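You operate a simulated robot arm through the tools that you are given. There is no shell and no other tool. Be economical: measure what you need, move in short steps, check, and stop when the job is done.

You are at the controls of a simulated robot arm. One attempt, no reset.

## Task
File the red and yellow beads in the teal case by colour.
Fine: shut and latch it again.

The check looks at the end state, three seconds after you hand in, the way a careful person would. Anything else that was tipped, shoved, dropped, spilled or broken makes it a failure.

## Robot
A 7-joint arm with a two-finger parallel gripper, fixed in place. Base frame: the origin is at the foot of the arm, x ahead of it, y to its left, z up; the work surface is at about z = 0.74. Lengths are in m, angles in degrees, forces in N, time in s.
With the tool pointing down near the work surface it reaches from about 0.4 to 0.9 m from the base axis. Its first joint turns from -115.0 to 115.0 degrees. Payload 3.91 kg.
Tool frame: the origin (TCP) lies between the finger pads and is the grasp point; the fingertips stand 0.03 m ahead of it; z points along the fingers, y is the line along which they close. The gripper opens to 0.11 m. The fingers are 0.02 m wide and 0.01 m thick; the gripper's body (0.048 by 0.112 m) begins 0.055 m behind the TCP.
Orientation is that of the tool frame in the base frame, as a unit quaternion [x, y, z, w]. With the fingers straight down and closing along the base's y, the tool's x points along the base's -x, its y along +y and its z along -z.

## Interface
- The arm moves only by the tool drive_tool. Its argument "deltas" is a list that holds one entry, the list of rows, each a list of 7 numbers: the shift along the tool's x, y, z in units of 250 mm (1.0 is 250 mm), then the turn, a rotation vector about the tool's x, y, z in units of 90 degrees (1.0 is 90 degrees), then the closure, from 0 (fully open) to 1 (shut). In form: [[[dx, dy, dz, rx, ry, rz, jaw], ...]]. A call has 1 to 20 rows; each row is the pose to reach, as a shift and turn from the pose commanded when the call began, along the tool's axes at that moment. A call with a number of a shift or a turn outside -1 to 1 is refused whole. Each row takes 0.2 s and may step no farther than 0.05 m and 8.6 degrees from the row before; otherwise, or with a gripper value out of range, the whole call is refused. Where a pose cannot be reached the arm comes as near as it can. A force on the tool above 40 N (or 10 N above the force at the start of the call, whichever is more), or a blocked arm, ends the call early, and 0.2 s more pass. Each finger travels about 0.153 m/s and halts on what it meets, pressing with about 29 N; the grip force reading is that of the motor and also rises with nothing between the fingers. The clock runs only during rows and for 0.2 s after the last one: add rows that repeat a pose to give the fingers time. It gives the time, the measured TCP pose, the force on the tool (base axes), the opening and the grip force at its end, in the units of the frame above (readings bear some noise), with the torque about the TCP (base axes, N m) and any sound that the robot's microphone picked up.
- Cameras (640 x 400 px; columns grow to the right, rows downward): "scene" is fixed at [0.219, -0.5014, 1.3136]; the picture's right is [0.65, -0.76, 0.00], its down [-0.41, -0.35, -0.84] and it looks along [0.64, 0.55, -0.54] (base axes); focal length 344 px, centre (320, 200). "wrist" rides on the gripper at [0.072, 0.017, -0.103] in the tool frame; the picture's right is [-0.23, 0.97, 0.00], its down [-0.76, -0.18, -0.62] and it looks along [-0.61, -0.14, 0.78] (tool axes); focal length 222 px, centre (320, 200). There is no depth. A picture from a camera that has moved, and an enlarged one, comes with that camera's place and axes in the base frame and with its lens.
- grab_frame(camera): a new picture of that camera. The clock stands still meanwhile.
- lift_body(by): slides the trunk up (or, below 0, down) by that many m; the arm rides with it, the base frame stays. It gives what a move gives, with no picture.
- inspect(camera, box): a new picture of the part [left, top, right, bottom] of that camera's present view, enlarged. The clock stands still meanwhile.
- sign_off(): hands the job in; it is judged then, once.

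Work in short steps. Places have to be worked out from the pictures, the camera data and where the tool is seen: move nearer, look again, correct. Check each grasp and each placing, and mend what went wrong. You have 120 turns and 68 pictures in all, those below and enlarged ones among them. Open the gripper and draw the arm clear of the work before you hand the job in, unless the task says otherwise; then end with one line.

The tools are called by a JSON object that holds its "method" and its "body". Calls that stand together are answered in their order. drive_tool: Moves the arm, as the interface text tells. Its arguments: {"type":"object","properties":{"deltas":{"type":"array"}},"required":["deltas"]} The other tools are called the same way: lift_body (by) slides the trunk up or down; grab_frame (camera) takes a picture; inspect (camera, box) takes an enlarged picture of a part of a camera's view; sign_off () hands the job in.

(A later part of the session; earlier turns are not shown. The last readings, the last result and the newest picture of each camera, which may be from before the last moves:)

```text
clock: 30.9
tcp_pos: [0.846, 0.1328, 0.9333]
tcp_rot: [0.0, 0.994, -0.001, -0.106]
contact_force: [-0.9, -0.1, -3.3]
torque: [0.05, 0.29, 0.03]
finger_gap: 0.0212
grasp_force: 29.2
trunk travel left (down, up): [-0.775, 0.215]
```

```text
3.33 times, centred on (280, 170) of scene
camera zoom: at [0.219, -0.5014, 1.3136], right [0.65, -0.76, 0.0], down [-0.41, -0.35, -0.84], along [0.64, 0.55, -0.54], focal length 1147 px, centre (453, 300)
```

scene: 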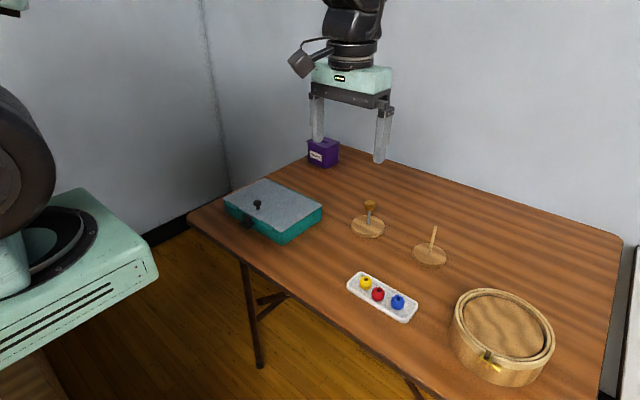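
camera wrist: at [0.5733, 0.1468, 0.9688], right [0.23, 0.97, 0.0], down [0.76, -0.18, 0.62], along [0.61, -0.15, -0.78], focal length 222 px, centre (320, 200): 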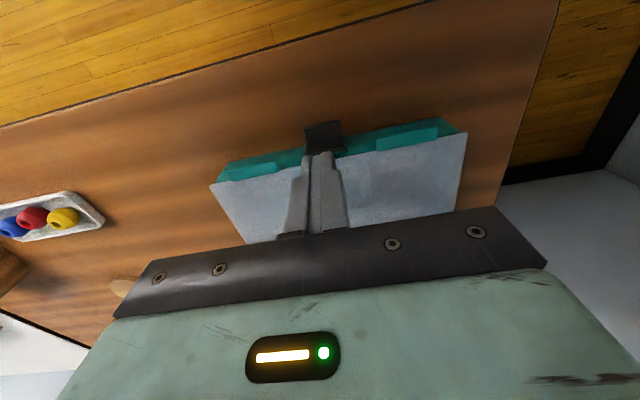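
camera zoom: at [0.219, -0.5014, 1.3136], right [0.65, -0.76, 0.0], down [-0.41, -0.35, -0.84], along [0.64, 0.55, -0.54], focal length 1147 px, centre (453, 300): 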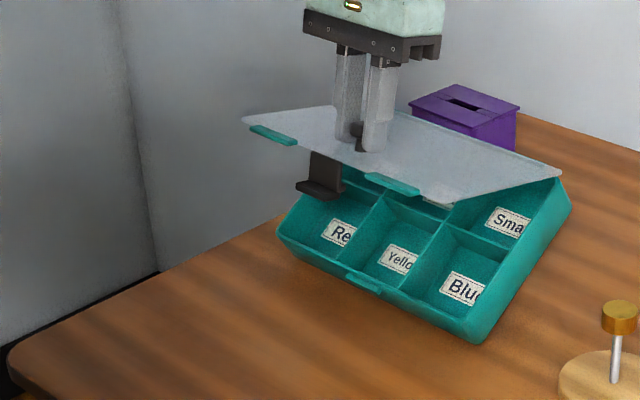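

The knob doesn't pivot in the grip: turning the tool back carried the case up with it. I reverse the same path to set the case down.

{"method": "drive_tool", "body": {"deltas": [[[0.034, 0, 0.036, 0, 0.022, 0, 0.95], [0.069, 0, 0.071, 0, 0.056, 0, 0.95], [0.103, 0, 0.105, 0, 0.089, 0, 0.95], [0.135, 0, 0.137, 0, 0.122, 0, 0.95], [0.165, 0, 0.168, 0, 0.156, 0, 0.95], [0.196, 0, 0.202, 0, 0.189, 0, 0.95], [0.212, 0, 0.224, 0, 0.222, 0, 0.95]]]}}

{"method": "inspect", "body": {"camera": "scene", "box": [200, 110, 360, 230]}}

```text
clock: 32.5
tcp_pos: [0.7764, 0.1305, 0.8911]
tcp_rot: [0.0, 0.961, -0.002, -0.277]
contact_force: [0.2, 0.7, -1.8]
torque: [-0.02, 0.05, 0.02]
finger_gap: 0.0209
grasp_force: 29.3
out of reach, approached as far as the arm can: row 7
trunk travel left (down, up): [-0.775, 0.215]
```

```text
3.33 times, centred on (280, 170) of scene
camera zoom: at [0.219, -0.5014, 1.3136], right [0.65, -0.76, 0.0], down [-0.41, -0.35, -0.84], along [0.64, 0.55, -0.54], focal length 1147 px, centre (453, 300)
```

zoom: 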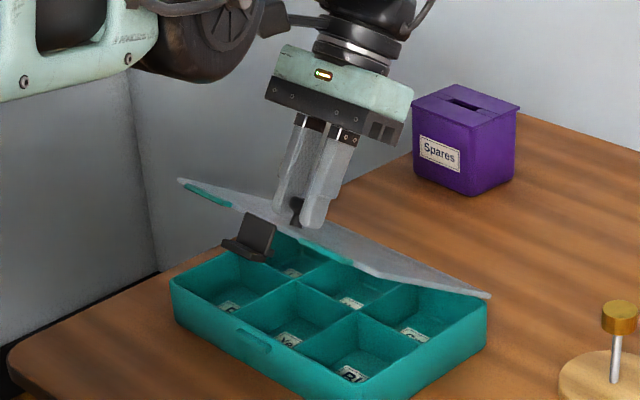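

The case is back down, but it has shifted forward. I take a full picture to measure where it is now.

{"method": "inspect", "body": {"camera": "scene", "box": [230, 140, 390, 240]}}

```text
4.00 times, centred on (310, 190) of scene
camera zoom: at [0.219, -0.5014, 1.3136], right [0.65, -0.76, 0.0], down [-0.41, -0.35, -0.84], along [0.64, 0.55, -0.54], focal length 1376 px, centre (360, 240)
```

zoom: 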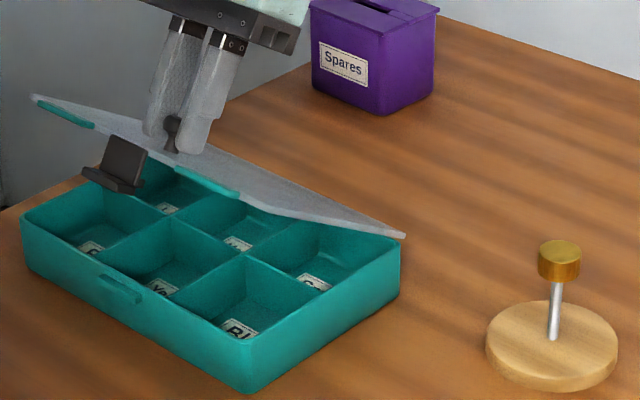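

The case now spans x ≈ 0.708–0.866, which is 4 cm farther out, with the lid at about 33° and aligned with the tool. While holding the knob I drag the case straight back toward its old place.

{"method": "drive_tool", "body": {"deltas": [[[0.034, 0, 0.021, 0, 0, 0, 0.95], [0.068, 0, 0.042, 0, 0, 0, 0.95], [0.102, 0, 0.064, 0, 0, 0, 0.95], [0.136, 0, 0.085, 0, 0, 0, 0.95], [0.17, 0, 0.106, 0, 0, 0, 0.95]]]}}

{"method": "inspect", "body": {"camera": "scene", "box": [210, 140, 370, 240]}}

```text
clock: 33.7
tcp_pos: [0.7259, 0.1309, 0.891]
tcp_rot: [0.001, 0.961, -0.001, -0.276]
contact_force: [0.6, 0.0, -1.8]
torque: [-0.02, 0.07, -0.01]
finger_gap: 0.0207
grasp_force: 29.2
trunk travel left (down, up): [-0.775, 0.215]
```

```text
4.00 times, centred on (290, 190) of scene
camera zoom: at [0.219, -0.5014, 1.3136], right [0.65, -0.76, 0.0], down [-0.41, -0.35, -0.84], along [0.64, 0.55, -0.54], focal length 1376 px, centre (440, 240)
```

zoom: 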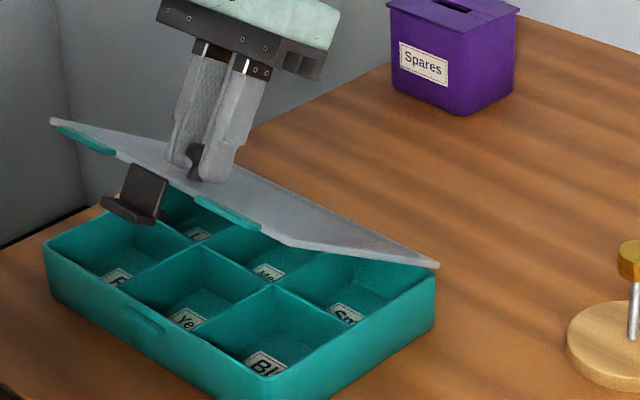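

The drag worked cleanly and the hinge is now near x 0.819. Next I test whether the lid's hinge holds on its own, lowering it to about 12° before letting go so that any drop is harmless.

{"method": "drive_tool", "body": {"deltas": [[[0.002, 0, 0.032, 0, -0.039, 0, 0.95], [0.004, 0, 0.063, 0, -0.078, 0, 0.95], [0.008, 0, 0.097, 0, -0.117, 0, 0.95], [0.012, 0, 0.13, 0, -0.156, 0, 0.95], [0.011, 0, 0.164, 0, -0.195, 0, 0.95], [0.01, 0, 0.197, 0, -0.233, 0, 0.95]]]}}

{"method": "drive_tool", "body": {"deltas": [[[0, 0, 0, 0, 0, 0, 0.78], [0, 0, 0, 0, 0, 0, 0.76], [0, 0, 0, 0, 0, 0, 0.76]]]}}

{"method": "inspect", "body": {"camera": "scene", "box": [210, 140, 370, 240]}}

```text
clock: 35.1
tcp_pos: [0.6981, 0.1297, 0.8501]
tcp_rot: [0.0, 0.995, -0.002, -0.098]
contact_force: [0.7, 1.1, -2.6]
torque: [0.0, 0.31, -0.04]
finger_gap: 0.021
grasp_force: 29.2
trunk travel left (down, up): [-0.775, 0.215]
```

```text
clock: 35.9
tcp_pos: [0.6978, 0.1296, 0.8512]
tcp_rot: [-0.001, 0.995, -0.002, -0.097]
contact_force: [0.2, -0.2, 0.1]
torque: [0.04, 0.03, 0.0]
finger_gap: 0.0263
grasp_force: 0.0
trunk travel left (down, up): [-0.775, 0.215]
```

```text
4.00 times, centred on (290, 190) of scene
camera zoom: at [0.219, -0.5014, 1.3136], right [0.65, -0.76, 0.0], down [-0.41, -0.35, -0.84], along [0.64, 0.55, -0.54], focal length 1376 px, centre (440, 240)
```

zoom: 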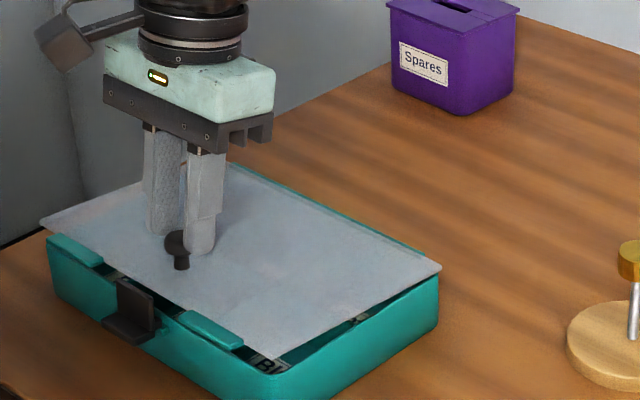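

The lid sagged, so it isn't self-holding at that angle and has to go past vertical. Before planning a re-grip, I check in free air whether the arm can reach the far pose: TCP x ≈ 0.865 tilted 30°.

{"method": "drive_tool", "body": {"deltas": [[[0.03, 0, -0.157, 0, 0, 0, 0.5], [0.061, 0, -0.314, 0, 0, 0, 0.5], [-0.1, 0, -0.36, 0, 0.05, 0, 0.5], [-0.26, 0, -0.41, 0, 0.1, 0, 0.5], [-0.42, 0, -0.46, 0, 0.16, 0, 0.5], [-0.58, 0, -0.52, 0, 0.211, 0, 0.5]]]}}

{"method": "inspect", "body": {"camera": "scene", "box": [210, 140, 370, 240]}}

```text
clock: 37.3
tcp_pos: [0.7983, 0.1119, 0.9634]
tcp_rot: [0.0, 0.966, -0.003, -0.26]
contact_force: [0.1, -0.7, 0.9]
torque: [0.0, -0.04, -0.01]
finger_gap: 0.0548
grasp_force: 0.0
out of reach, approached as far as the arm can: row 5, 6
trunk travel left (down, up): [-0.775, 0.215]
```

```text
4.00 times, centred on (290, 190) of scene
camera zoom: at [0.219, -0.5014, 1.3136], right [0.65, -0.76, 0.0], down [-0.41, -0.35, -0.84], along [0.64, 0.55, -0.54], focal length 1376 px, centre (440, 240)
```

zoom: 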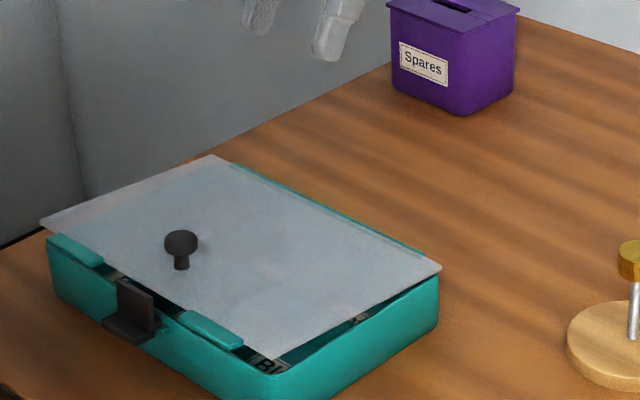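

The far, tilted pose is out of reach. I'll open the lid from the front instead: with closed fingers pointing forward and down (60° tilt), I push up under the lid's right lip and sweep it over. I move to a pre-pose in front of the case.

{"method": "drive_tool", "body": {"deltas": [[[0.05, -0.015, 0.07, 0, -0.09, 0, 0.7], [0.11, -0.03, 0.14, 0, -0.18, 0, 1], [0.17, -0.045, 0.21, 0, -0.27, 0, 1], [0.22, -0.06, 0.28, 0, -0.36, 0, 1], [0.28, -0.075, 0.35, 0, -0.45, 0, 1], [0.34, -0.09, 0.42, 0, -0.54, 0, 1], [0.39, -0.105, 0.5, 0, -0.63, 0, 1], [0.45, -0.12, 0.57, 0, -0.72, 0, 1], [0.51, -0.14, 0.64, 0, -0.81, 0, 1], [0.57, -0.155, 0.72, 0, -0.9, 0, 1], [0.62, -0.168, 0.788, 0, -0.99, 0, 1]]]}}

{"method": "grab_frame", "body": {"camera": "scene"}}

{"method": "inspect", "body": {"camera": "wrist", "box": [160, 80, 480, 280]}}

```text
clock: 39.5
tcp_pos: [0.858, 0.4066, 0.8508]
tcp_rot: [-0.03, 0.848, 0.073, 0.524]
contact_force: [-0.7, 0.0, 0.8]
torque: [-0.01, -0.01, -0.01]
finger_gap: 0.0
grasp_force: 29.0
out of reach, approached as far as the arm can: row 1, 2, 3, 4, 5, 6, 7, 8, 9, 10
trunk travel left (down, up): [-0.775, 0.215]
stopped in row 10: the arm was blocked; the commanded pose is now the measured one
```

```text
24 pictures are left
```

scene: 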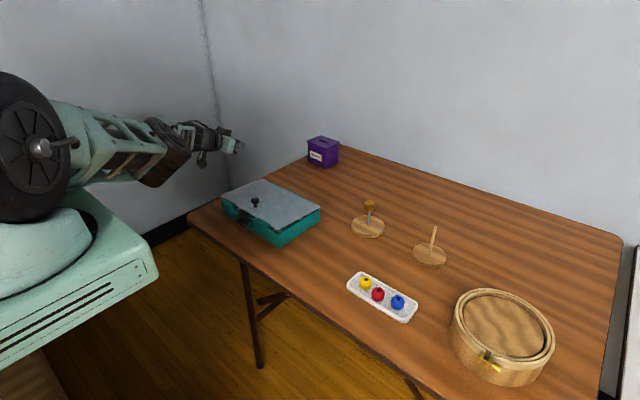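

```text
2.00 times, centred on (320, 180) of wrist
camera zoom: at [0.732, 0.4088, 0.8323], right [-0.02, 0.96, 0.29], down [-0.19, -0.29, 0.94], along [0.98, -0.04, 0.19], focal length 444 px, centre (320, 240)
```

zoom: 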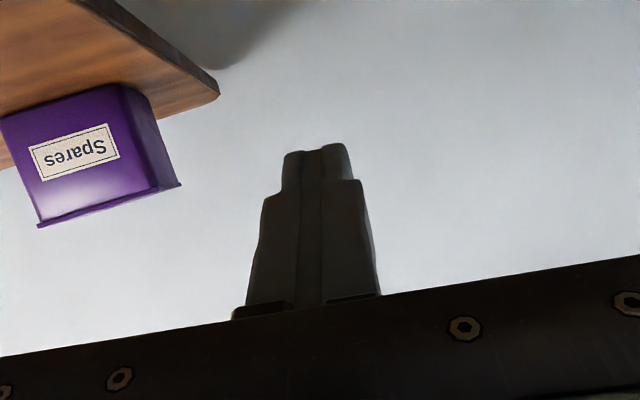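

The arm swung out to the left of the table while trying to reach that pose. Nothing was touched. I bring it back carefully, up and toward the base first.

{"method": "drive_tool", "body": {"deltas": [[[-0.024, -0.028, -0.16, 0, 0, 0, 1], [-0.048, -0.057, -0.32, 0, 0, 0, 1], [-0.072, -0.085, -0.48, 0, 0, 0, 1], [-0.096, -0.114, -0.648, 0, 0, 0, 1]]]}}

```text
clock: 40.5
tcp_pos: [0.7267, 0.3558, 0.9359]
tcp_rot: [-0.031, 0.848, 0.072, 0.524]
contact_force: [-0.1, 0.5, -0.2]
torque: [-0.01, -0.02, -0.04]
finger_gap: 0.0001
grasp_force: 29.0
out of reach, approached as far as the arm can: row 1
trunk travel left (down, up): [-0.775, 0.215]
```

That worked. I continue back to in front of the case at a safe height and remove the small roll error.

{"method": "drive_tool", "body": {"deltas": [[[0.01, -0.085, -0.133, 0.017, 0.006, -0.002, 1], [0.02, -0.17, -0.267, 0.033, 0.013, -0.005, 1], [0.03, -0.254, -0.4, 0.05, 0.019, -0.007, 1], [0.038, -0.338, -0.533, 0.067, 0.025, -0.009, 1], [0.046, -0.423, -0.667, 0.083, 0.032, -0.011, 1], [0.055, -0.508, -0.8, 0.0995, 0.038, -0.0134, 1]]]}}

```text
clock: 41.8
tcp_pos: [0.6404, 0.1145, 0.9685]
tcp_rot: [0.037, 0.849, -0.099, 0.517]
contact_force: [0.2, 0.7, -0.3]
torque: [0.01, 0.01, -0.01]
finger_gap: 0.0
grasp_force: 28.6
trunk travel left (down, up): [-0.775, 0.215]
stopped in row 6: the arm was blocked; the commanded pose is now the measured one
```

The arm hit a joint limit at that steep tilt. I ease to a 40° forward tilt, which should be more comfortable.

{"method": "drive_tool", "body": {"deltas": [[[0, 0, 0, -0.034, 0.063, 0, 1], [0, 0, 0, -0.068, 0.126, 0, 1], [0, 0, 0, -0.102, 0.188, 0, 1], [0, 0, 0, -0.136, 0.251, -0.001, 1]]]}}

```text
clock: 42.8
tcp_pos: [0.6397, 0.1204, 0.9684]
tcp_rot: [-0.004, 0.94, 0.005, 0.342]
contact_force: [0.5, 0.5, -0.8]
torque: [-0.03, 0.01, -0.03]
finger_gap: 0.0
grasp_force: 29.1
trunk travel left (down, up): [-0.775, 0.215]
```

This pose is fine. I take one close look at the front edge to choose the push point under the lid.

{"method": "inspect", "body": {"camera": "scene", "box": [216, 195, 296, 245]}}

```text
8.00 times, centred on (256, 220) of scene
camera zoom: at [0.219, -0.5014, 1.3136], right [0.65, -0.76, 0.0], down [-0.41, -0.35, -0.84], along [0.64, 0.55, -0.54], focal length 2752 px, centre (832, 40)
```

zoom: 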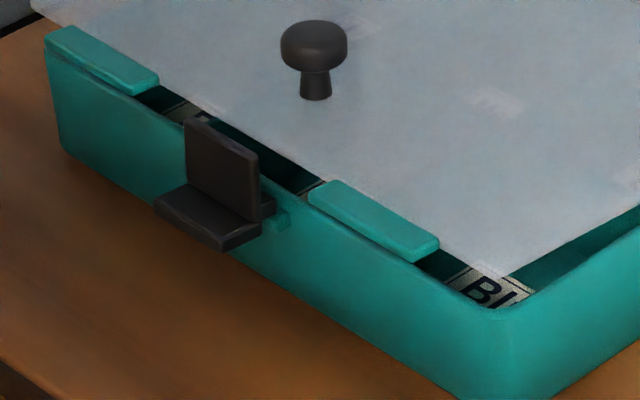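

The lid is ajar with the latch hook sitting on top of the catch. The latch hinge is a free pivot between my grip and the lid, so I'll grip the latch, swing it far out, and use it as the handle. I approach the tab at 40° forward tilt with the fingers 46 mm apart.

{"method": "drive_tool", "body": {"deltas": [[[0.17, 0.013, 0.05, 0, 0, 0, 0.58], [0.34, 0.026, 0.1, 0, 0, 0, 0.58], [0.516, 0.04, 0.15, 0, 0, 0, 0.58], [0.516, 0.04, 0.3, 0, 0, 0, 0.58], [0.516, 0.04, 0.42, 0, 0, 0, 0.58], [0.516, 0.04, 0.48, 0, 0, 0, 0.58], [0.516, 0.04, 0.525, 0, 0, 0, 0.58]]]}}

{"method": "inspect", "body": {"camera": "scene", "box": [206, 180, 302, 240]}}

```text
clock: 44.4
tcp_pos: [0.6271, 0.1289, 0.7859]
tcp_rot: [-0.002, 0.939, 0.002, 0.344]
contact_force: [-0.2, -1.2, 0.5]
torque: [-0.03, 0.01, 0.0]
finger_gap: 0.0463
grasp_force: 0.0
trunk travel left (down, up): [-0.775, 0.215]
```

```text
6.67 times, centred on (254, 210) of scene
camera zoom: at [0.219, -0.5014, 1.3136], right [0.65, -0.76, 0.0], down [-0.41, -0.35, -0.84], along [0.64, 0.55, -0.54], focal length 2293 px, centre (760, 133)
```

zoom: 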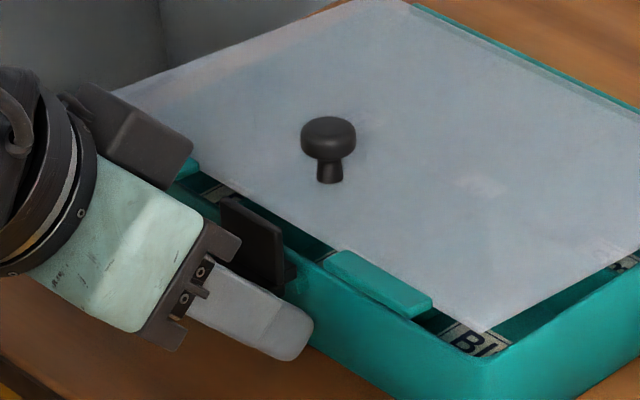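

The fingers straddle the tab. I grip it, then rotate it 60° about the hinge estimate (0.654, 0.800).

{"method": "drive_tool", "body": {"deltas": [[[0, 0, 0, 0, 0, 0, 0.68], [0, 0, 0, 0, 0, 0, 0.75], [0, 0, 0, 0, 0, 0, 0.8], [0, 0, 0, 0, 0, 0, 0.8]]]}}

{"method": "drive_tool", "body": {"deltas": [[[-0.003, 0, -0.011, 0, 0.056, 0, 0.8], [-0.006, 0, -0.021, 0, 0.111, 0, 0.8], [-0.011, 0, -0.031, 0, 0.167, 0, 0.8], [-0.016, 0, -0.04, 0, 0.222, 0, 0.8], [-0.022, 0, -0.049, 0, 0.278, 0, 0.8], [-0.029, 0, -0.057, 0, 0.333, 0, 0.8], [-0.037, 0, -0.065, 0, 0.389, 0, 0.8], [-0.045, 0, -0.072, 0, 0.444, 0, 0.8], [-0.054, 0, -0.079, 0, 0.5, 0, 0.8], [-0.064, 0, -0.084, 0, 0.556, 0, 0.8], [-0.074, 0, -0.089, 0, 0.611, 0, 0.8], [-0.084, 0, -0.092, 0, 0.667, 0, 0.8]]]}}

{"method": "inspect", "body": {"camera": "scene", "box": [206, 170, 318, 240]}}

```text
clock: 45.4
tcp_pos: [0.6269, 0.1278, 0.7846]
tcp_rot: [-0.003, 0.939, 0.003, 0.344]
contact_force: [-0.9, -1.2, 0.2]
torque: [-0.05, 0.06, -0.07]
finger_gap: 0.0351
grasp_force: 29.2
trunk travel left (down, up): [-0.775, 0.215]
```

```text
clock: 48.0
tcp_pos: [0.6288, 0.1283, 0.8164]
tcp_rot: [-0.004, 0.985, 0.002, -0.172]
contact_force: [1.7, 0.6, 0.7]
torque: [-0.01, -0.02, -0.03]
finger_gap: 0.0355
grasp_force: 28.5
trunk travel left (down, up): [-0.775, 0.215]
```

```text
5.71 times, centred on (262, 205) of scene
camera zoom: at [0.219, -0.5014, 1.3136], right [0.65, -0.76, 0.0], down [-0.41, -0.35, -0.84], along [0.64, 0.55, -0.54], focal length 1966 px, centre (651, 171)
```

zoom: 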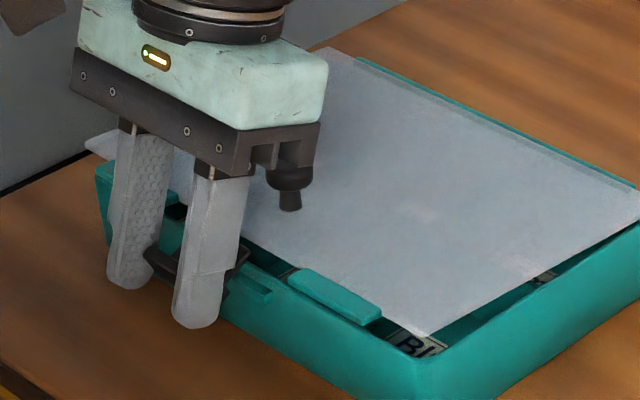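

The latch swung 60° freely. I release, back off, return to 40° forward tilt and re-grip the tab, so I have tool rotation to spare for the lift.

{"method": "drive_tool", "body": {"deltas": [[[0, 0, 0, 0, 0, 0, 0.65], [0, 0, 0, 0, 0, 0, 0.56], [0, 0, -0.1, 0, 0, 0, 0.56], [0, 0, -0.2, 0, 0, 0, 0.56], [0, 0, -0.32, 0, 0, 0, 0.56], [0.035, 0, -0.32, 0, -0.083, 0, 0.56], [0.07, 0, -0.31, 0, -0.167, 0, 0.56], [0.105, 0, -0.29, 0, -0.25, 0, 0.56], [0.14, 0, -0.26, 0, -0.333, 0, 0.56], [0.175, 0, -0.22, 0, -0.417, 0, 0.56], [0.21, 0, -0.17, 0, -0.5, 0, 0.56], [0.245, 0, -0.11, 0, -0.583, 0, 0.56], [0.28, 0, -0.048, 0, -0.667, 0, 0.56]]]}}

{"method": "inspect", "body": {"camera": "scene", "box": [206, 170, 318, 240]}}

```text
clock: 50.8
tcp_pos: [0.5665, 0.1283, 0.8513]
tcp_rot: [-0.001, 0.939, 0.004, 0.345]
contact_force: [-0.7, 1.0, 0.2]
torque: [0.01, -0.02, 0.0]
finger_gap: 0.0483
grasp_force: 0.0
trunk travel left (down, up): [-0.775, 0.215]
```

```text
5.71 times, centred on (262, 205) of scene
camera zoom: at [0.219, -0.5014, 1.3136], right [0.65, -0.76, 0.0], down [-0.41, -0.35, -0.84], along [0.64, 0.55, -0.54], focal length 1966 px, centre (651, 171)
```

zoom: 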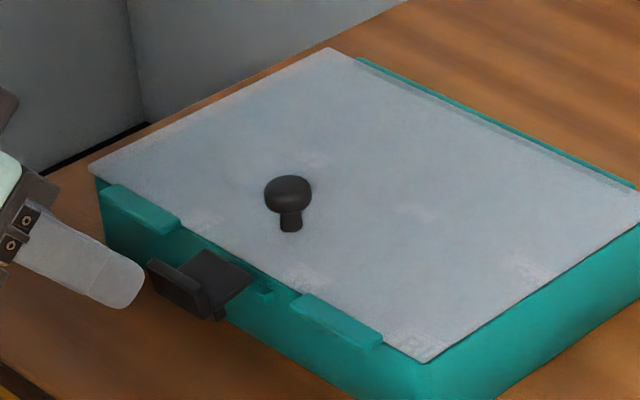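

The lid is down and the latch is held out by friction. I advance and grip its tab.

{"method": "drive_tool", "body": {"deltas": [[[0, 0.005, 0.1, 0, 0, 0, 0.56], [0, 0.01, 0.2, 0, 0, 0, 0.56], [0, 0.01, 0.29, 0, 0, 0, 0.56], [0, 0.01, 0.29, 0, 0, 0, 0.66], [0, 0.01, 0.29, 0, 0, 0, 0.75], [0, 0.01, 0.29, 0, 0, 0, 0.8], [0, 0.01, 0.29, 0, 0, 0, 0.8]]]}}

```text
clock: 52.4
tcp_pos: [0.612, 0.1316, 0.7956]
tcp_rot: [-0.003, 0.939, 0.004, 0.344]
contact_force: [0.3, -0.4, -0.9]
torque: [-0.18, 0.02, -0.06]
finger_gap: 0.0356
grasp_force: 29.4
trunk travel left (down, up): [-0.775, 0.215]
```

The grip is good. I lift along the arc of the lid's front edge (radius about 0.165) to 40° with the tool angle fixed, so the lid pivots at the latch hinge.

{"method": "drive_tool", "body": {"deltas": [[[-0.039, 0, -0.043, 0, 0, 0, 0.8], [-0.081, 0, -0.081, 0, 0, 0, 0.8], [-0.127, 0, -0.116, 0, 0, 0, 0.8], [-0.175, 0, -0.147, 0, 0, 0, 0.8], [-0.227, 0, -0.174, 0, 0, 0, 0.8], [-0.28, 0, -0.196, 0, 0, 0, 0.8], [-0.335, 0, -0.213, 0, 0, 0, 0.8], [-0.391, 0, -0.226, 0, 0, 0, 0.8]]]}}

{"method": "inspect", "body": {"camera": "scene", "box": [200, 120, 360, 240]}}

```text
clock: 54.2
tcp_pos: [0.6521, 0.1306, 0.9018]
tcp_rot: [-0.002, 0.939, 0.003, 0.344]
contact_force: [-0.2, 2.5, -0.5]
torque: [-0.12, 0.07, 0.06]
finger_gap: 0.0357
grasp_force: 29.1
trunk travel left (down, up): [-0.775, 0.215]
```

```text
3.33 times, centred on (280, 180) of scene
camera zoom: at [0.219, -0.5014, 1.3136], right [0.65, -0.76, 0.0], down [-0.41, -0.35, -0.84], along [0.64, 0.55, -0.54], focal length 1147 px, centre (453, 267)
```

zoom: 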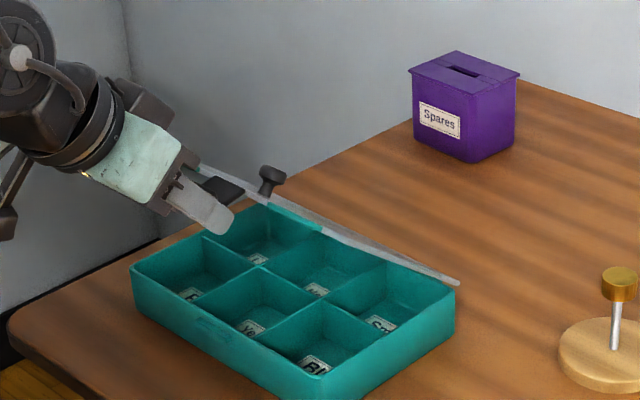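

The lid is at 40° and the case stays flat. I continue the arc to about 85°, turning the tool gradually so the latch stays within its range.

{"method": "drive_tool", "body": {"deltas": [[[-0.064, 0, -0.011, 0, 0.02, 0, 0.8], [-0.126, 0, -0.019, 0, 0.056, 0, 0.8], [-0.197, 0, -0.023, 0, 0.111, 0, 0.8], [-0.267, 0, -0.024, 0, 0.167, 0, 0.8], [-0.337, 0, -0.016, 0, 0.222, 0, 0.8], [-0.406, 0, -0.004, 0, 0.278, 0, 0.8], [-0.473, 0, 0.016, 0, 0.333, 0, 0.8], [-0.54, 0, 0.04, 0, 0.389, 0, 0.8], [-0.603, 0, 0.071, 0, 0.444, 0, 0.8]]]}}

{"method": "inspect", "body": {"camera": "scene", "box": [200, 100, 376, 240]}}

```text
clock: 56.2
tcp_pos: [0.7778, 0.1314, 0.985]
tcp_rot: [-0.004, 1.0, 0.003, 0.001]
contact_force: [-2.7, 3.6, 9.1]
torque: [0.16, -0.21, -0.11]
finger_gap: 0.0355
grasp_force: 28.8
trunk travel left (down, up): [-0.775, 0.215]
```

```text
2.86 times, centred on (288, 170) of scene
camera zoom: at [0.219, -0.5014, 1.3136], right [0.65, -0.76, 0.0], down [-0.41, -0.35, -0.84], along [0.64, 0.55, -0.54], focal length 983 px, centre (411, 286)
```

zoom: 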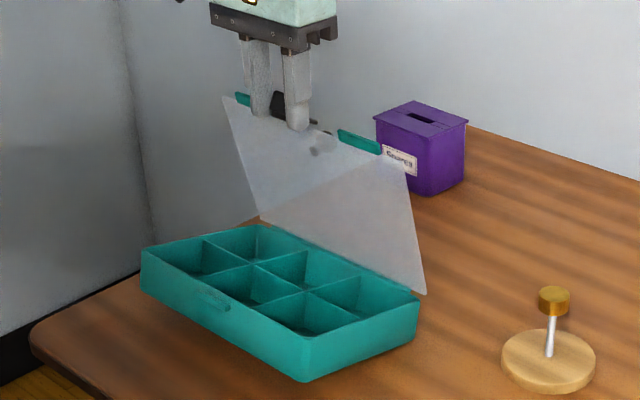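

The lid is nearly vertical. I carry on to about 100°, slightly higher to relieve the 9 N press.

{"method": "drive_tool", "body": {"deltas": [[[-0.035, 0, -0.014, 0, 0.028, 0, 0.8], [-0.069, 0, -0.02, 0, 0.056, 0, 0.8], [-0.104, 0, -0.024, 0, 0.083, 0, 0.8], [-0.139, 0, -0.026, 0, 0.111, 0, 0.8], [-0.174, 0, -0.026, 0, 0.139, 0, 0.8], [-0.209, 0, -0.025, 0, 0.167, 0, 0.8]]]}}

{"method": "inspect", "body": {"camera": "scene", "box": [200, 100, 376, 240]}}

```text
clock: 57.6
tcp_pos: [0.8293, 0.1321, 0.9943]
tcp_rot: [-0.004, 0.992, 0.002, -0.127]
contact_force: [2.7, 0.7, 24.4]
torque: [0.13, -0.62, -0.02]
finger_gap: 0.0357
grasp_force: 29.2
trunk travel left (down, up): [-0.775, 0.215]
```

```text
2.86 times, centred on (288, 170) of scene
camera zoom: at [0.219, -0.5014, 1.3136], right [0.65, -0.76, 0.0], down [-0.41, -0.35, -0.84], along [0.64, 0.55, -0.54], focal length 983 px, centre (411, 286)
```

zoom: 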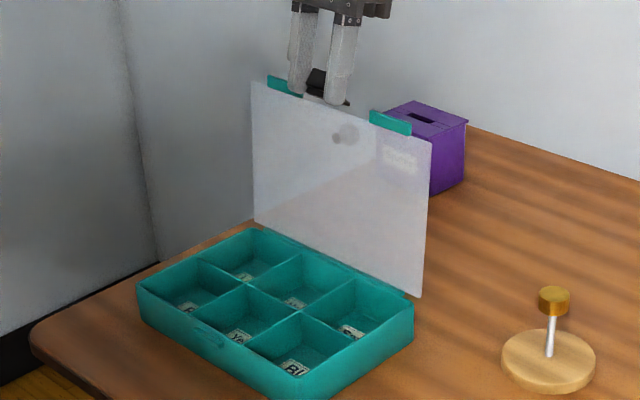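

The lid leans back at about 100°, with my grip pressing down on it. I relieve that by moving up a few mm and then let go.

{"method": "drive_tool", "body": {"deltas": [[[0.002, 0, -0.008, 0, 0, 0, 0.8], [0.004, 0, -0.016, 0, 0, 0, 0.8]]]}}

{"method": "drive_tool", "body": {"deltas": [[[0, 0, 0, 0, 0, 0, 0.72], [0, 0, 0, 0, 0, 0, 0.62], [0, 0, 0, 0, 0, 0, 0.56], [0, 0, -0.1, 0, 0, 0, 0.56], [0, 0, -0.2, 0, 0, 0, 0.56], [0, 0, -0.3, 0, 0, 0, 0.56]]]}}

{"method": "grab_frame", "body": {"camera": "scene"}}

```text
clock: 58.2
tcp_pos: [0.8284, 0.132, 0.995]
tcp_rot: [-0.004, 0.991, 0.002, -0.13]
contact_force: [2.2, 4.0, 9.4]
torque: [0.41, -0.21, 0.13]
finger_gap: 0.0354
grasp_force: 29.3
trunk travel left (down, up): [-0.775, 0.215]
```

```text
clock: 59.6
tcp_pos: [0.8451, 0.1293, 1.0696]
tcp_rot: [-0.004, 0.992, 0.002, -0.128]
contact_force: [-0.3, 0.1, -0.3]
torque: [-0.01, 0.02, -0.03]
finger_gap: 0.0484
grasp_force: 0.0
out of reach, approached as far as the arm can: row 6
trunk travel left (down, up): [-0.775, 0.215]
```

```text
15 pictures are left
```

scene: 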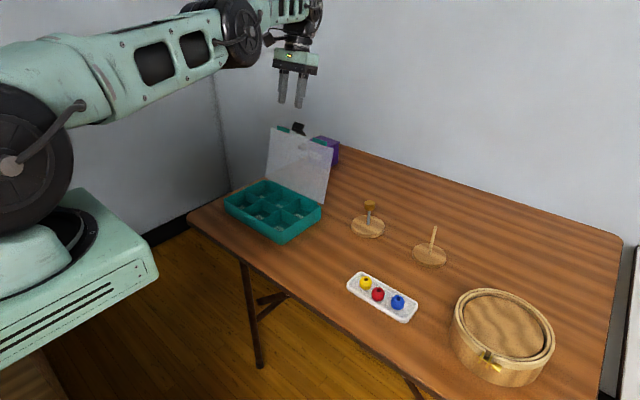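

The lid stands open by itself. The beads come out at about yellow (0.692, −0.228), red (0.681, −0.266) and blue (0.688, −0.307), roughly 27 mm across. I straighten the tool and travel to above the tray.

{"method": "drive_tool", "body": {"deltas": [[[0.084, -0.133, 0.0225, 0, -0.028, 0, 0.4], [0.167, -0.267, 0.045, 0, -0.056, 0, 0.4], [0.25, -0.4, 0.067, 0, -0.083, 0, 0.4], [0.334, -0.533, 0.09, 0, -0.111, 0, 0.4], [0.418, -0.667, 0.112, 0, -0.139, 0, 0.4], [0.502, -0.8, 0.135, 0, -0.165, 0, 0.4]]]}}

```text
clock: 61.0
tcp_pos: [0.7156, -0.0706, 1.0669]
tcp_rot: [-0.004, 1.0, 0.003, 0.0]
contact_force: [0.6, -0.2, 0.5]
torque: [-0.04, 0.03, -0.02]
finger_gap: 0.0658
grasp_force: 0.1
trunk travel left (down, up): [-0.775, 0.215]
```

Now I yaw 90° so the jaws close along x, away from the neighbouring beads, and descend over the tray for a close look.

{"method": "drive_tool", "body": {"deltas": [[[0.01, -0.06, 0.068, 0, 0, -0.09, 0.5], [0.02, -0.12, 0.136, 0, 0, -0.18, 0.55], [0.03, -0.18, 0.204, 0, 0, -0.27, 0.55], [0.04, -0.24, 0.272, 0, 0, -0.36, 0.55], [0.05, -0.3, 0.34, 0, 0, -0.45, 0.55], [0.06, -0.36, 0.408, 0, 0, -0.54, 0.55], [0.07, -0.42, 0.476, 0, 0, -0.63, 0.55], [0.08, -0.48, 0.544, 0, 0, -0.72, 0.55], [0.09, -0.54, 0.612, 0, 0, -0.81, 0.55], [0.1, -0.6, 0.68, 0, 0, -0.9, 0.55], [0.104, -0.656, 0.748, 0, 0, -1.0, 0.55]]]}}

{"method": "inspect", "body": {"camera": "wrist", "box": [200, 60, 440, 210]}}

```text
refused: row 11 steps farther than a row can; nothing moved
```

```text
2.67 times, centred on (320, 135) of wrist
camera zoom: at [0.6432, -0.055, 1.1705], right [0.22, 0.98, 0.01], down [0.76, -0.17, 0.62], along [0.61, -0.13, -0.78], focal length 592 px, centre (320, 373)
```

zoom: 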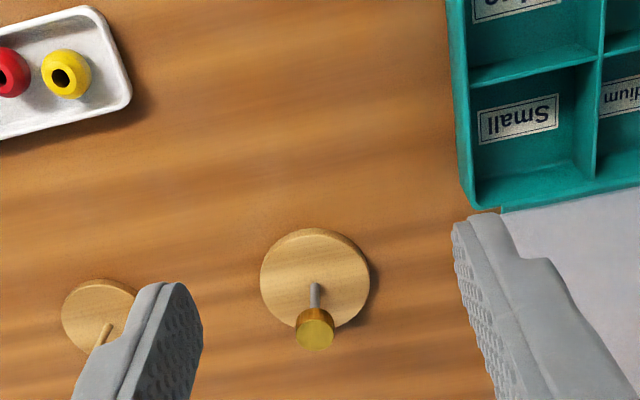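

The last row's turn was just over the limit, so I resend it with a smaller final step.

{"method": "drive_tool", "body": {"deltas": [[[0.01, -0.06, 0.068, 0, 0, -0.09, 0.5], [0.02, -0.12, 0.136, 0, 0, -0.18, 0.55], [0.03, -0.18, 0.204, 0, 0, -0.27, 0.55], [0.04, -0.24, 0.272, 0, 0, -0.36, 0.55], [0.05, -0.3, 0.34, 0, 0, -0.45, 0.55], [0.06, -0.36, 0.408, 0, 0, -0.54, 0.55], [0.07, -0.42, 0.476, 0, 0, -0.63, 0.55], [0.08, -0.48, 0.544, 0, 0, -0.72, 0.55], [0.09, -0.54, 0.612, 0, 0, -0.81, 0.55], [0.1, -0.6, 0.68, 0, 0, -0.9, 0.55], [0.104, -0.656, 0.748, 0, 0, -0.99, 0.55]]]}}

{"method": "grab_frame", "body": {"camera": "wrist"}}

```text
clock: 63.4
tcp_pos: [0.6917, -0.2327, 0.8789]
tcp_rot: [-0.705, 0.709, 0.001, 0.002]
contact_force: [0.3, 0.2, -0.1]
torque: [0.02, -0.06, 0.0]
finger_gap: 0.0495
grasp_force: 0.0
trunk travel left (down, up): [-0.775, 0.215]
```

```text
13 pictures are left
camera wrist: at [0.6746, -0.3071, 0.9821], right [-0.97, 0.23, 0.0], down [0.18, 0.76, 0.63], along [0.15, 0.61, -0.78], focal length 222 px, centre (320, 200)
```

wrist: 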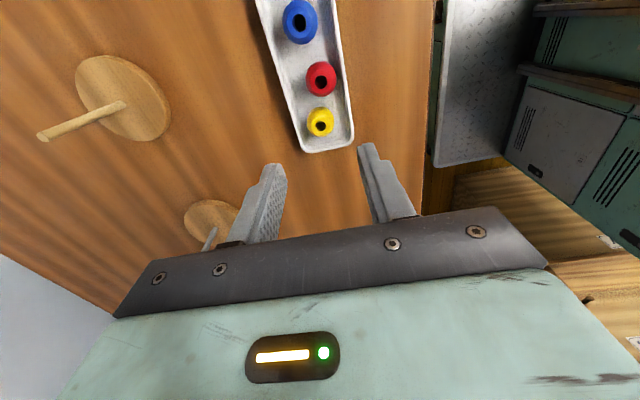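

Yellow measures (0.693, −0.231) and is already under the jaws. The tray rim is about z 0.751, so I stop the tips at about 0.7535 and close.

{"method": "drive_tool", "body": {"deltas": [[[-0.006, -0.004, 0.15, 0, 0, 0, 0.55], [-0.006, -0.004, 0.28, 0, 0, 0, 0.55], [-0.006, -0.004, 0.34, 0, 0, 0, 0.55], [-0.006, -0.004, 0.381, 0, 0, 0, 0.55], [-0.006, -0.004, 0.381, 0, 0, 0, 0.66], [-0.006, -0.004, 0.381, 0, 0, 0, 0.76], [-0.006, -0.004, 0.381, 0, 0, 0, 0.82], [-0.006, -0.004, 0.381, 0, 0, 0, 0.86]]]}}

{"method": "inspect", "body": {"camera": "scene", "box": [330, 240, 426, 320]}}

```text
clock: 65.2
tcp_pos: [0.6928, -0.2314, 0.7843]
tcp_rot: [-0.704, 0.71, 0.002, 0.002]
contact_force: [0.2, 0.2, -0.3]
torque: [0.01, 0.0, -0.03]
finger_gap: 0.023
grasp_force: 29.3
trunk travel left (down, up): [-0.775, 0.215]
```

```text
5.00 times, centred on (378, 280) of scene
camera zoom: at [0.219, -0.5014, 1.3136], right [0.65, -0.76, 0.0], down [-0.41, -0.35, -0.84], along [0.64, 0.55, -0.54], focal length 1720 px, centre (30, -200)
```

zoom: 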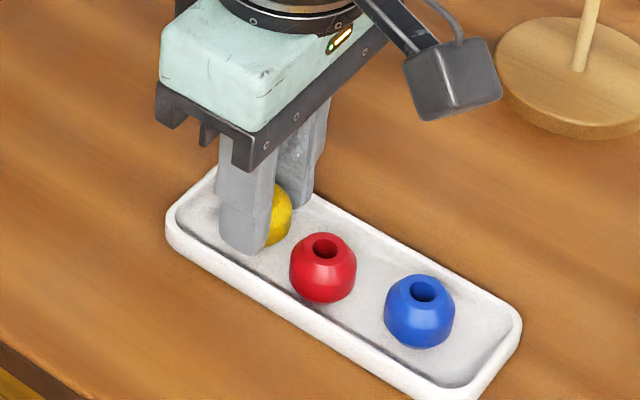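

The yellow bead is gripped (23 mm). The case measures back at its original spot, so the Yellow cell centre is about (0.708, 0.133). I lift and carry it over.

{"method": "drive_tool", "body": {"deltas": [[[0, 0, -0.13, 0, 0, 0, 0.86], [0, 0, -0.27, 0, 0, 0, 0.86], [0, 0, -0.4, 0, 0, 0, 0.86], [-0.19, -0.02, -0.4, 0, 0, 0, 0.86], [-0.38, -0.03, -0.4, 0, 0, 0, 0.86], [-0.57, -0.04, -0.4, 0, 0, 0, 0.86], [-0.76, -0.05, -0.4, 0, 0, 0, 0.86], [-0.96, -0.06, -0.4, 0, 0, 0, 0.86]]]}}

{"method": "drive_tool", "body": {"deltas": [[[-0.17, 0, 0, 0, 0, 0, 0.86], [-0.34, 0, 0, 0, 0, 0, 0.86], [-0.496, 0, 0, 0, 0, 0, 0.86], [-0.496, 0, 0.1, 0, 0, 0, 0.86]]]}}

{"method": "inspect", "body": {"camera": "scene", "box": [210, 150, 338, 250]}}

```text
clock: 67.0
tcp_pos: [0.7102, 0.0073, 0.8839]
tcp_rot: [-0.703, 0.711, 0.002, 0.003]
contact_force: [-0.3, -1.4, 1.1]
torque: [0.1, 0.03, -0.01]
finger_gap: 0.0232
grasp_force: 29.1
trunk travel left (down, up): [-0.775, 0.215]
```

```text
clock: 68.0
tcp_pos: [0.7103, 0.1326, 0.8614]
tcp_rot: [-0.705, 0.71, 0.002, 0.002]
contact_force: [-0.3, 0.2, -0.5]
torque: [0.01, -0.02, -0.03]
finger_gap: 0.0227
grasp_force: 29.0
trunk travel left (down, up): [-0.775, 0.215]
```

```text
4.00 times, centred on (274, 200) of scene
camera zoom: at [0.219, -0.5014, 1.3136], right [0.65, -0.76, 0.0], down [-0.41, -0.35, -0.84], along [0.64, 0.55, -0.54], focal length 1376 px, centre (504, 200)
```

zoom: 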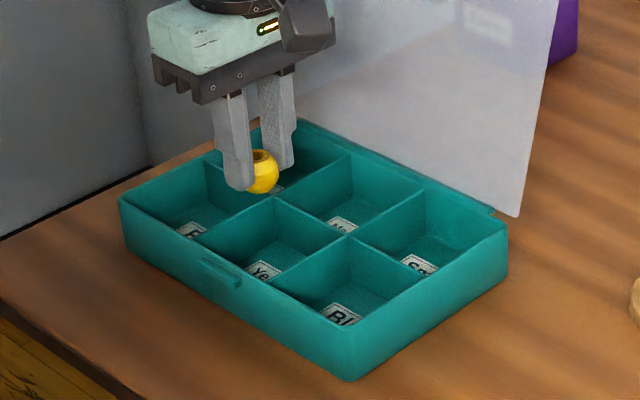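

Over the Yellow cell (x 0.671–0.739, y 0.09–0.165), I fine-centre, lower until the bead is just above the floor, open a little, and rise.

{"method": "drive_tool", "body": {"deltas": [[[0.01, 0.01, 0.1, 0, 0, 0, 0.86], [0.018, 0.02, 0.2, 0, 0, 0, 0.86], [0.018, 0.02, 0.275, 0, 0, 0, 0.86], [0.018, 0.02, 0.275, 0, 0, 0, 0.75], [0.018, 0.02, 0.275, 0, 0, 0, 0.7], [0.018, 0.02, 0.275, 0, 0, 0, 0.7], [0.018, 0.02, 0.15, 0, 0, 0, 0.7], [0.018, 0.02, 0, 0, 0, 0, 0.7], [0.018, 0.02, -0.1, 0, 0, 0, 0.6]]]}}

{"method": "inspect", "body": {"camera": "scene", "box": [210, 150, 338, 250]}}

```text
clock: 70.0
tcp_pos: [0.706, 0.1251, 0.8856]
tcp_rot: [-0.705, 0.709, 0.0, 0.001]
contact_force: [-0.4, 0.1, -0.8]
torque: [0.03, -0.01, 0.01]
finger_gap: 0.0437
grasp_force: 0.2
trunk travel left (down, up): [-0.775, 0.215]
```

```text
4.00 times, centred on (274, 200) of scene
camera zoom: at [0.219, -0.5014, 1.3136], right [0.65, -0.76, 0.0], down [-0.41, -0.35, -0.84], along [0.64, 0.55, -0.54], focal length 1376 px, centre (504, 200)
```

zoom: 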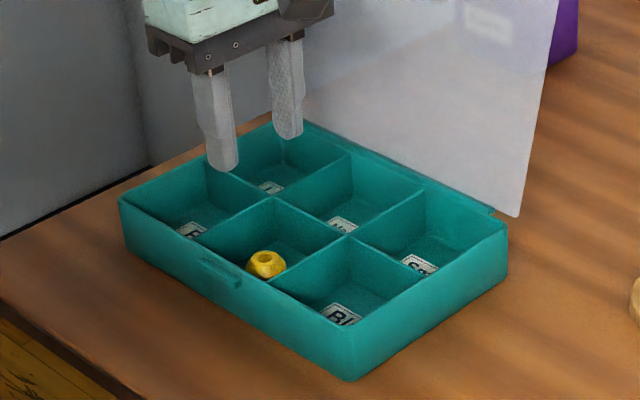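

Yellow is filed. Now red at about (0.683, −0.267): I go back over the tray and grip it the same way.

{"method": "drive_tool", "body": {"deltas": [[[0.19, 0.012, 0, 0, 0, 0, 0.56], [0.38, 0.024, 0, 0, 0, 0, 0.56], [0.57, 0.036, 0, 0, 0, 0, 0.56], [0.76, 0.048, 0, 0, 0, 0, 0.56], [0.96, 0.06, 0, 0, 0, 0, 0.56]]]}}

{"method": "drive_tool", "body": {"deltas": [[[0.19, 0.011, 0, 0, 0, 0, 0.56], [0.38, 0.022, 0, 0, 0, 0, 0.56], [0.56, 0.032, 0, 0, 0, 0, 0.56], [0.608, 0.032, 0, 0, 0, 0, 0.56], [0.608, 0.032, 0, 0, 0, 0, 0.56]]]}}

{"method": "grab_frame", "body": {"camera": "wrist"}}

```text
clock: 71.2
tcp_pos: [0.6889, -0.1121, 0.8841]
tcp_rot: [-0.705, 0.709, 0.003, 0.002]
contact_force: [1.1, 1.5, 0.1]
torque: [-0.06, 0.0, -0.08]
finger_gap: 0.0483
grasp_force: 0.1
trunk travel left (down, up): [-0.775, 0.215]
```

```text
clock: 72.4
tcp_pos: [0.679, -0.2661, 0.8846]
tcp_rot: [-0.704, 0.71, 0.002, 0.002]
contact_force: [-0.1, -0.5, 0.0]
torque: [-0.02, -0.03, 0.0]
finger_gap: 0.0483
grasp_force: 0.0
trunk travel left (down, up): [-0.775, 0.215]
```

```text
9 pictures are left
camera wrist: at [0.6614, -0.3388, 0.9866], right [-0.97, 0.24, 0.0], down [0.18, 0.76, 0.63], along [0.15, 0.61, -0.78], focal length 222 px, centre (320, 200)
```

wrist: 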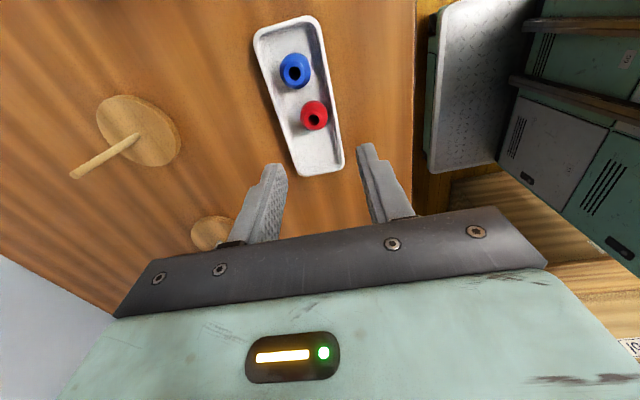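

Red measures (0.686, −0.268). I shift 6 mm, descend and close.

{"method": "drive_tool", "body": {"deltas": [[[0.008, -0.024, 0.15, 0, 0, 0, 0.55], [0.008, -0.025, 0.3, 0, 0, 0, 0.55], [0.008, -0.025, 0.37, 0, 0, 0, 0.55], [0.008, -0.025, 0.404, 0, 0, 0, 0.55], [0.008, -0.025, 0.404, 0, 0, 0, 0.66], [0.008, -0.025, 0.404, 0, 0, 0, 0.76], [0.008, -0.025, 0.404, 0, 0, 0, 0.82], [0.008, -0.025, 0.404, 0, 0, 0, 0.86]]]}}

{"method": "drive_tool", "body": {"deltas": [[[0, 0, -0.13, 0, 0, 0, 0.86], [0, 0, -0.27, 0, 0, 0, 0.86], [0, 0, -0.41, 0, 0, 0, 0.86], [-0.19, -0.01, -0.41, 0, 0, 0, 0.86], [-0.38, -0.03, -0.41, 0, 0, 0, 0.86], [-0.57, -0.05, -0.41, 0, 0, 0, 0.86], [-0.76, -0.07, -0.41, 0, 0, 0, 0.86], [-0.96, -0.08, -0.41, 0, 0, 0, 0.86]]]}}

```text
clock: 74.2
tcp_pos: [0.6841, -0.2678, 0.7831]
tcp_rot: [-0.704, 0.71, 0.001, 0.001]
contact_force: [2.5, -1.5, 12.9]
torque: [-0.05, 0.16, 0.02]
finger_gap: 0.0236
grasp_force: 29.1
trunk travel left (down, up): [-0.775, 0.215]
```

```text
clock: 76.0
tcp_pos: [0.7072, -0.0293, 0.888]
tcp_rot: [-0.703, 0.712, 0.002, 0.002]
contact_force: [0.0, -0.8, -0.2]
torque: [0.03, -0.05, 0.03]
finger_gap: 0.0234
grasp_force: 28.2
trunk travel left (down, up): [-0.775, 0.215]
```

The red bead is held (23 mm). I carry it to the Red cell centre (0.705, 0.205), lower, release and rise.

{"method": "drive_tool", "body": {"deltas": [[[-0.19, 0, 0, 0, 0, 0, 0.86], [-0.38, 0, 0, 0, 0, 0, 0.86], [-0.57, 0.004, 0, 0, 0, 0, 0.86], [-0.76, 0.008, 0, 0, 0, 0, 0.86], [-0.936, 0.008, 0, 0, 0, 0, 0.86], [-0.936, 0.008, 0.15, 0, 0, 0, 0.86], [-0.936, 0.008, 0.29, 0, 0, 0, 0.86], [-0.936, 0.008, 0.38, 0, 0, 0, 0.86], [-0.936, 0.008, 0.38, 0, 0, 0, 0.76], [-0.936, 0.008, 0.38, 0, 0, 0, 0.7], [-0.936, 0.008, 0.38, 0, 0, 0, 0.7], [-0.936, 0.008, 0.25, 0, 0, 0, 0.7], [-0.936, 0.008, 0.1, 0, 0, 0, 0.7], [-0.936, 0.008, 0, 0, 0, 0, 0.7]]]}}

{"method": "grab_frame", "body": {"camera": "scene"}}

```text
clock: 79.0
tcp_pos: [0.7074, 0.207, 0.888]
tcp_rot: [-0.704, 0.711, 0.002, 0.002]
contact_force: [-0.6, -0.2, -0.1]
torque: [-0.02, 0.03, 0.04]
finger_gap: 0.0328
grasp_force: 0.0
trunk travel left (down, up): [-0.775, 0.215]
```

```text
8 pictures are left
```

scene: 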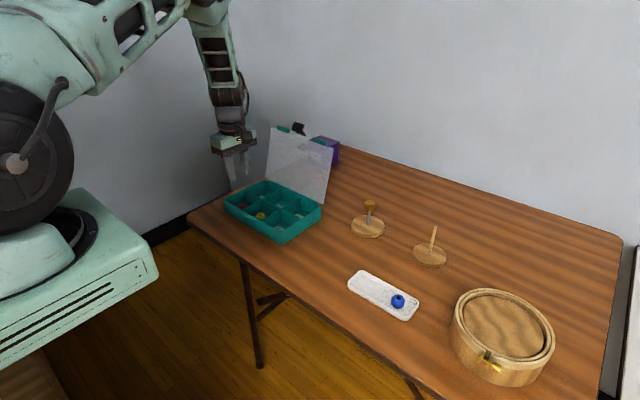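

The tray still holds only blue and nothing else moved. To close, I re-grip the latch and reverse the path. First I unyaw and rise, then move to the pre-pose above the latch.

{"method": "drive_tool", "body": {"deltas": [[[0.02, 0, -0.1, 0, 0, 0.09, 0.56], [0.05, 0, -0.2, 0, 0, 0.18, 0.56], [0.08, 0, -0.3, 0, 0, 0.27, 0.56], [0.11, 0, -0.4, 0, 0, 0.36, 0.56], [0.14, 0, -0.5, 0, 0, 0.45, 0.56], [0.17, 0, -0.58, 0, 0, 0.54, 0.56], [0.2, 0, -0.64, 0, 0, 0.63, 0.56], [0.23, 0, -0.68, 0, 0, 0.72, 0.56], [0.26, 0, -0.7, 0, 0, 0.81, 0.56], [0.28, 0, -0.72, 0, 0, 0.9, 0.56], [0.3, 0, -0.72, 0, 0, 0.993, 0.56]]]}}

{"method": "drive_tool", "body": {"deltas": [[[-0.14, 0, 0, 0, 0.042, 0, 0.56], [-0.28, 0, 0, 0, 0.083, 0, 0.56], [-0.42, 0, 0, 0, 0.125, 0, 0.56], [-0.545, 0, 0, 0, 0.165, 0, 0.56]]]}}

{"method": "inspect", "body": {"camera": "scene", "box": [220, 90, 360, 250]}}

```text
clock: 81.4
tcp_pos: [0.7063, 0.1307, 1.0669]
tcp_rot: [0.0, 1.0, 0.003, 0.0]
contact_force: [0.4, 0.2, -0.3]
torque: [0.01, 0.02, 0.0]
finger_gap: 0.0483
grasp_force: 0.0
trunk travel left (down, up): [-0.775, 0.215]
```

```text
clock: 82.4
tcp_pos: [0.8417, 0.1311, 1.0714]
tcp_rot: [-0.001, 0.992, 0.002, -0.128]
contact_force: [-1.1, -0.4, 4.4]
torque: [0.04, -0.12, -0.02]
finger_gap: 0.0484
grasp_force: 0.1
trunk travel left (down, up): [-0.775, 0.215]
```

```text
2.50 times, centred on (290, 170) of scene
camera zoom: at [0.219, -0.5014, 1.3136], right [0.65, -0.76, 0.0], down [-0.41, -0.35, -0.84], along [0.64, 0.55, -0.54], focal length 860 px, centre (395, 275)
```

zoom: 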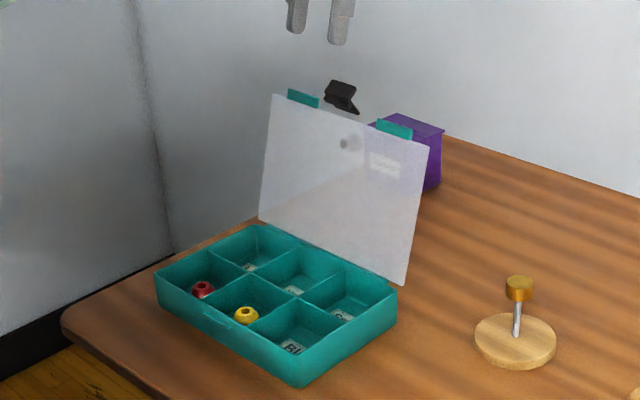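

Red and yellow are in the correct cells and the lid leans at about 102°. The latch has flipped up, so I'll close the lid with a loose fork instead: jaws along x, one finger on each side of the lid's top edge at y ≈ 0.068, between the edge and the latch. I reorient above first.

{"method": "drive_tool", "body": {"deltas": [[[0.04, -0.084, 0.01, 0, -0.055, 0, 0.5], [0.08, -0.168, 0.02, 0, -0.11, 0, 0.455], [0.116, -0.252, 0.031, 0, -0.165, 0, 0.455]]]}}

{"method": "drive_tool", "body": {"deltas": [[[0, 0, 0, 0, 0, -0.09, 0.455], [0, 0, 0, 0, 0, -0.18, 0.455], [0, 0, 0, 0, 0, -0.27, 0.455], [0, 0, 0, 0, 0, -0.36, 0.455], [0, 0, 0, 0, 0, -0.45, 0.455], [0, 0, 0, 0, 0, -0.54, 0.455], [0, 0, 0, 0, 0, -0.63, 0.455], [0, 0, 0, 0, 0, -0.72, 0.455], [0, 0, 0, 0, 0, -0.81, 0.455], [0, 0, 0, 0, 0, -0.9, 0.455], [0, 0, 0, 0, 0, -0.99, 0.455]]]}}

```text
clock: 83.2
tcp_pos: [0.8133, 0.0679, 1.0663]
tcp_rot: [-0.001, 1.0, 0.002, 0.001]
contact_force: [0.7, 0.4, -0.8]
torque: [-0.01, 0.04, -0.01]
finger_gap: 0.0598
grasp_force: 0.1
trunk travel left (down, up): [-0.775, 0.215]
```

```text
clock: 85.6
tcp_pos: [0.8126, 0.0681, 1.0668]
tcp_rot: [-0.703, 0.711, 0.002, 0.002]
contact_force: [1.3, -0.5, -0.3]
torque: [0.0, 0.01, 0.01]
finger_gap: 0.0601
grasp_force: 0.0
trunk travel left (down, up): [-0.775, 0.215]
```

Reoriented. I move to x ≈ 0.864 and lower until the tips are just above the lid's edge, then check.

{"method": "drive_tool", "body": {"deltas": [[[0, -0.1, 0, 0, 0, 0, 0.455], [0, -0.206, 0, 0, 0, 0, 0.455], [0, -0.206, 0.15, 0, 0, 0, 0.455], [0, -0.206, 0.3, 0, 0, 0, 0.455]]]}}

{"method": "inspect", "body": {"camera": "scene", "box": [240, 80, 368, 180]}}

```text
clock: 86.6
tcp_pos: [0.8646, 0.0682, 0.9925]
tcp_rot: [-0.702, 0.712, 0.002, 0.002]
contact_force: [0.2, 0.0, 0.4]
torque: [-0.01, -0.02, 0.01]
finger_gap: 0.0599
grasp_force: 0.1
trunk travel left (down, up): [-0.775, 0.215]
```

```text
4.00 times, centred on (304, 130) of scene
camera zoom: at [0.219, -0.5014, 1.3136], right [0.65, -0.76, 0.0], down [-0.41, -0.35, -0.84], along [0.64, 0.55, -0.54], focal length 1376 px, centre (384, 480)
```

zoom: 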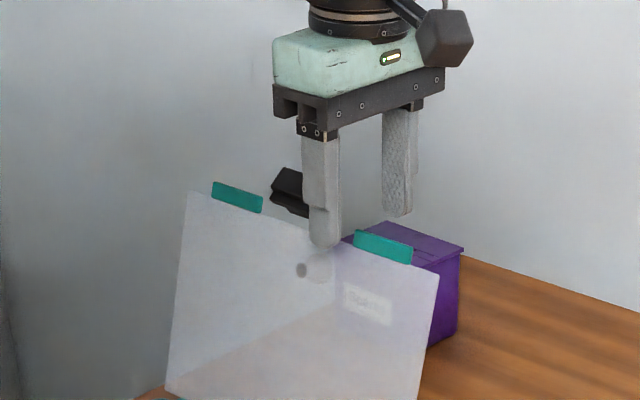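

The fork looks a little short in x relative to the lid edge (about 0.87–0.88). I shift +7 mm, widen to 70 mm and lower so the edge sits between the fingers.

{"method": "drive_tool", "body": {"deltas": [[[0, -0.028, 0, 0, 0, 0, 0.36], [0, -0.028, 0.06, 0, 0, 0, 0.36], [0, -0.028, 0.12, 0, 0, 0, 0.36], [0, -0.028, 0.18, 0, 0, 0, 0.36], [0, -0.028, 0.23, 0, 0, 0, 0.36]]]}}

```text
clock: 87.8
tcp_pos: [0.8708, 0.0684, 0.9348]
tcp_rot: [-0.702, 0.712, 0.002, 0.003]
contact_force: [0.3, -0.4, -0.5]
torque: [0.01, -0.04, -0.03]
finger_gap: 0.0704
grasp_force: 0.0
trunk travel left (down, up): [-0.775, 0.215]
```

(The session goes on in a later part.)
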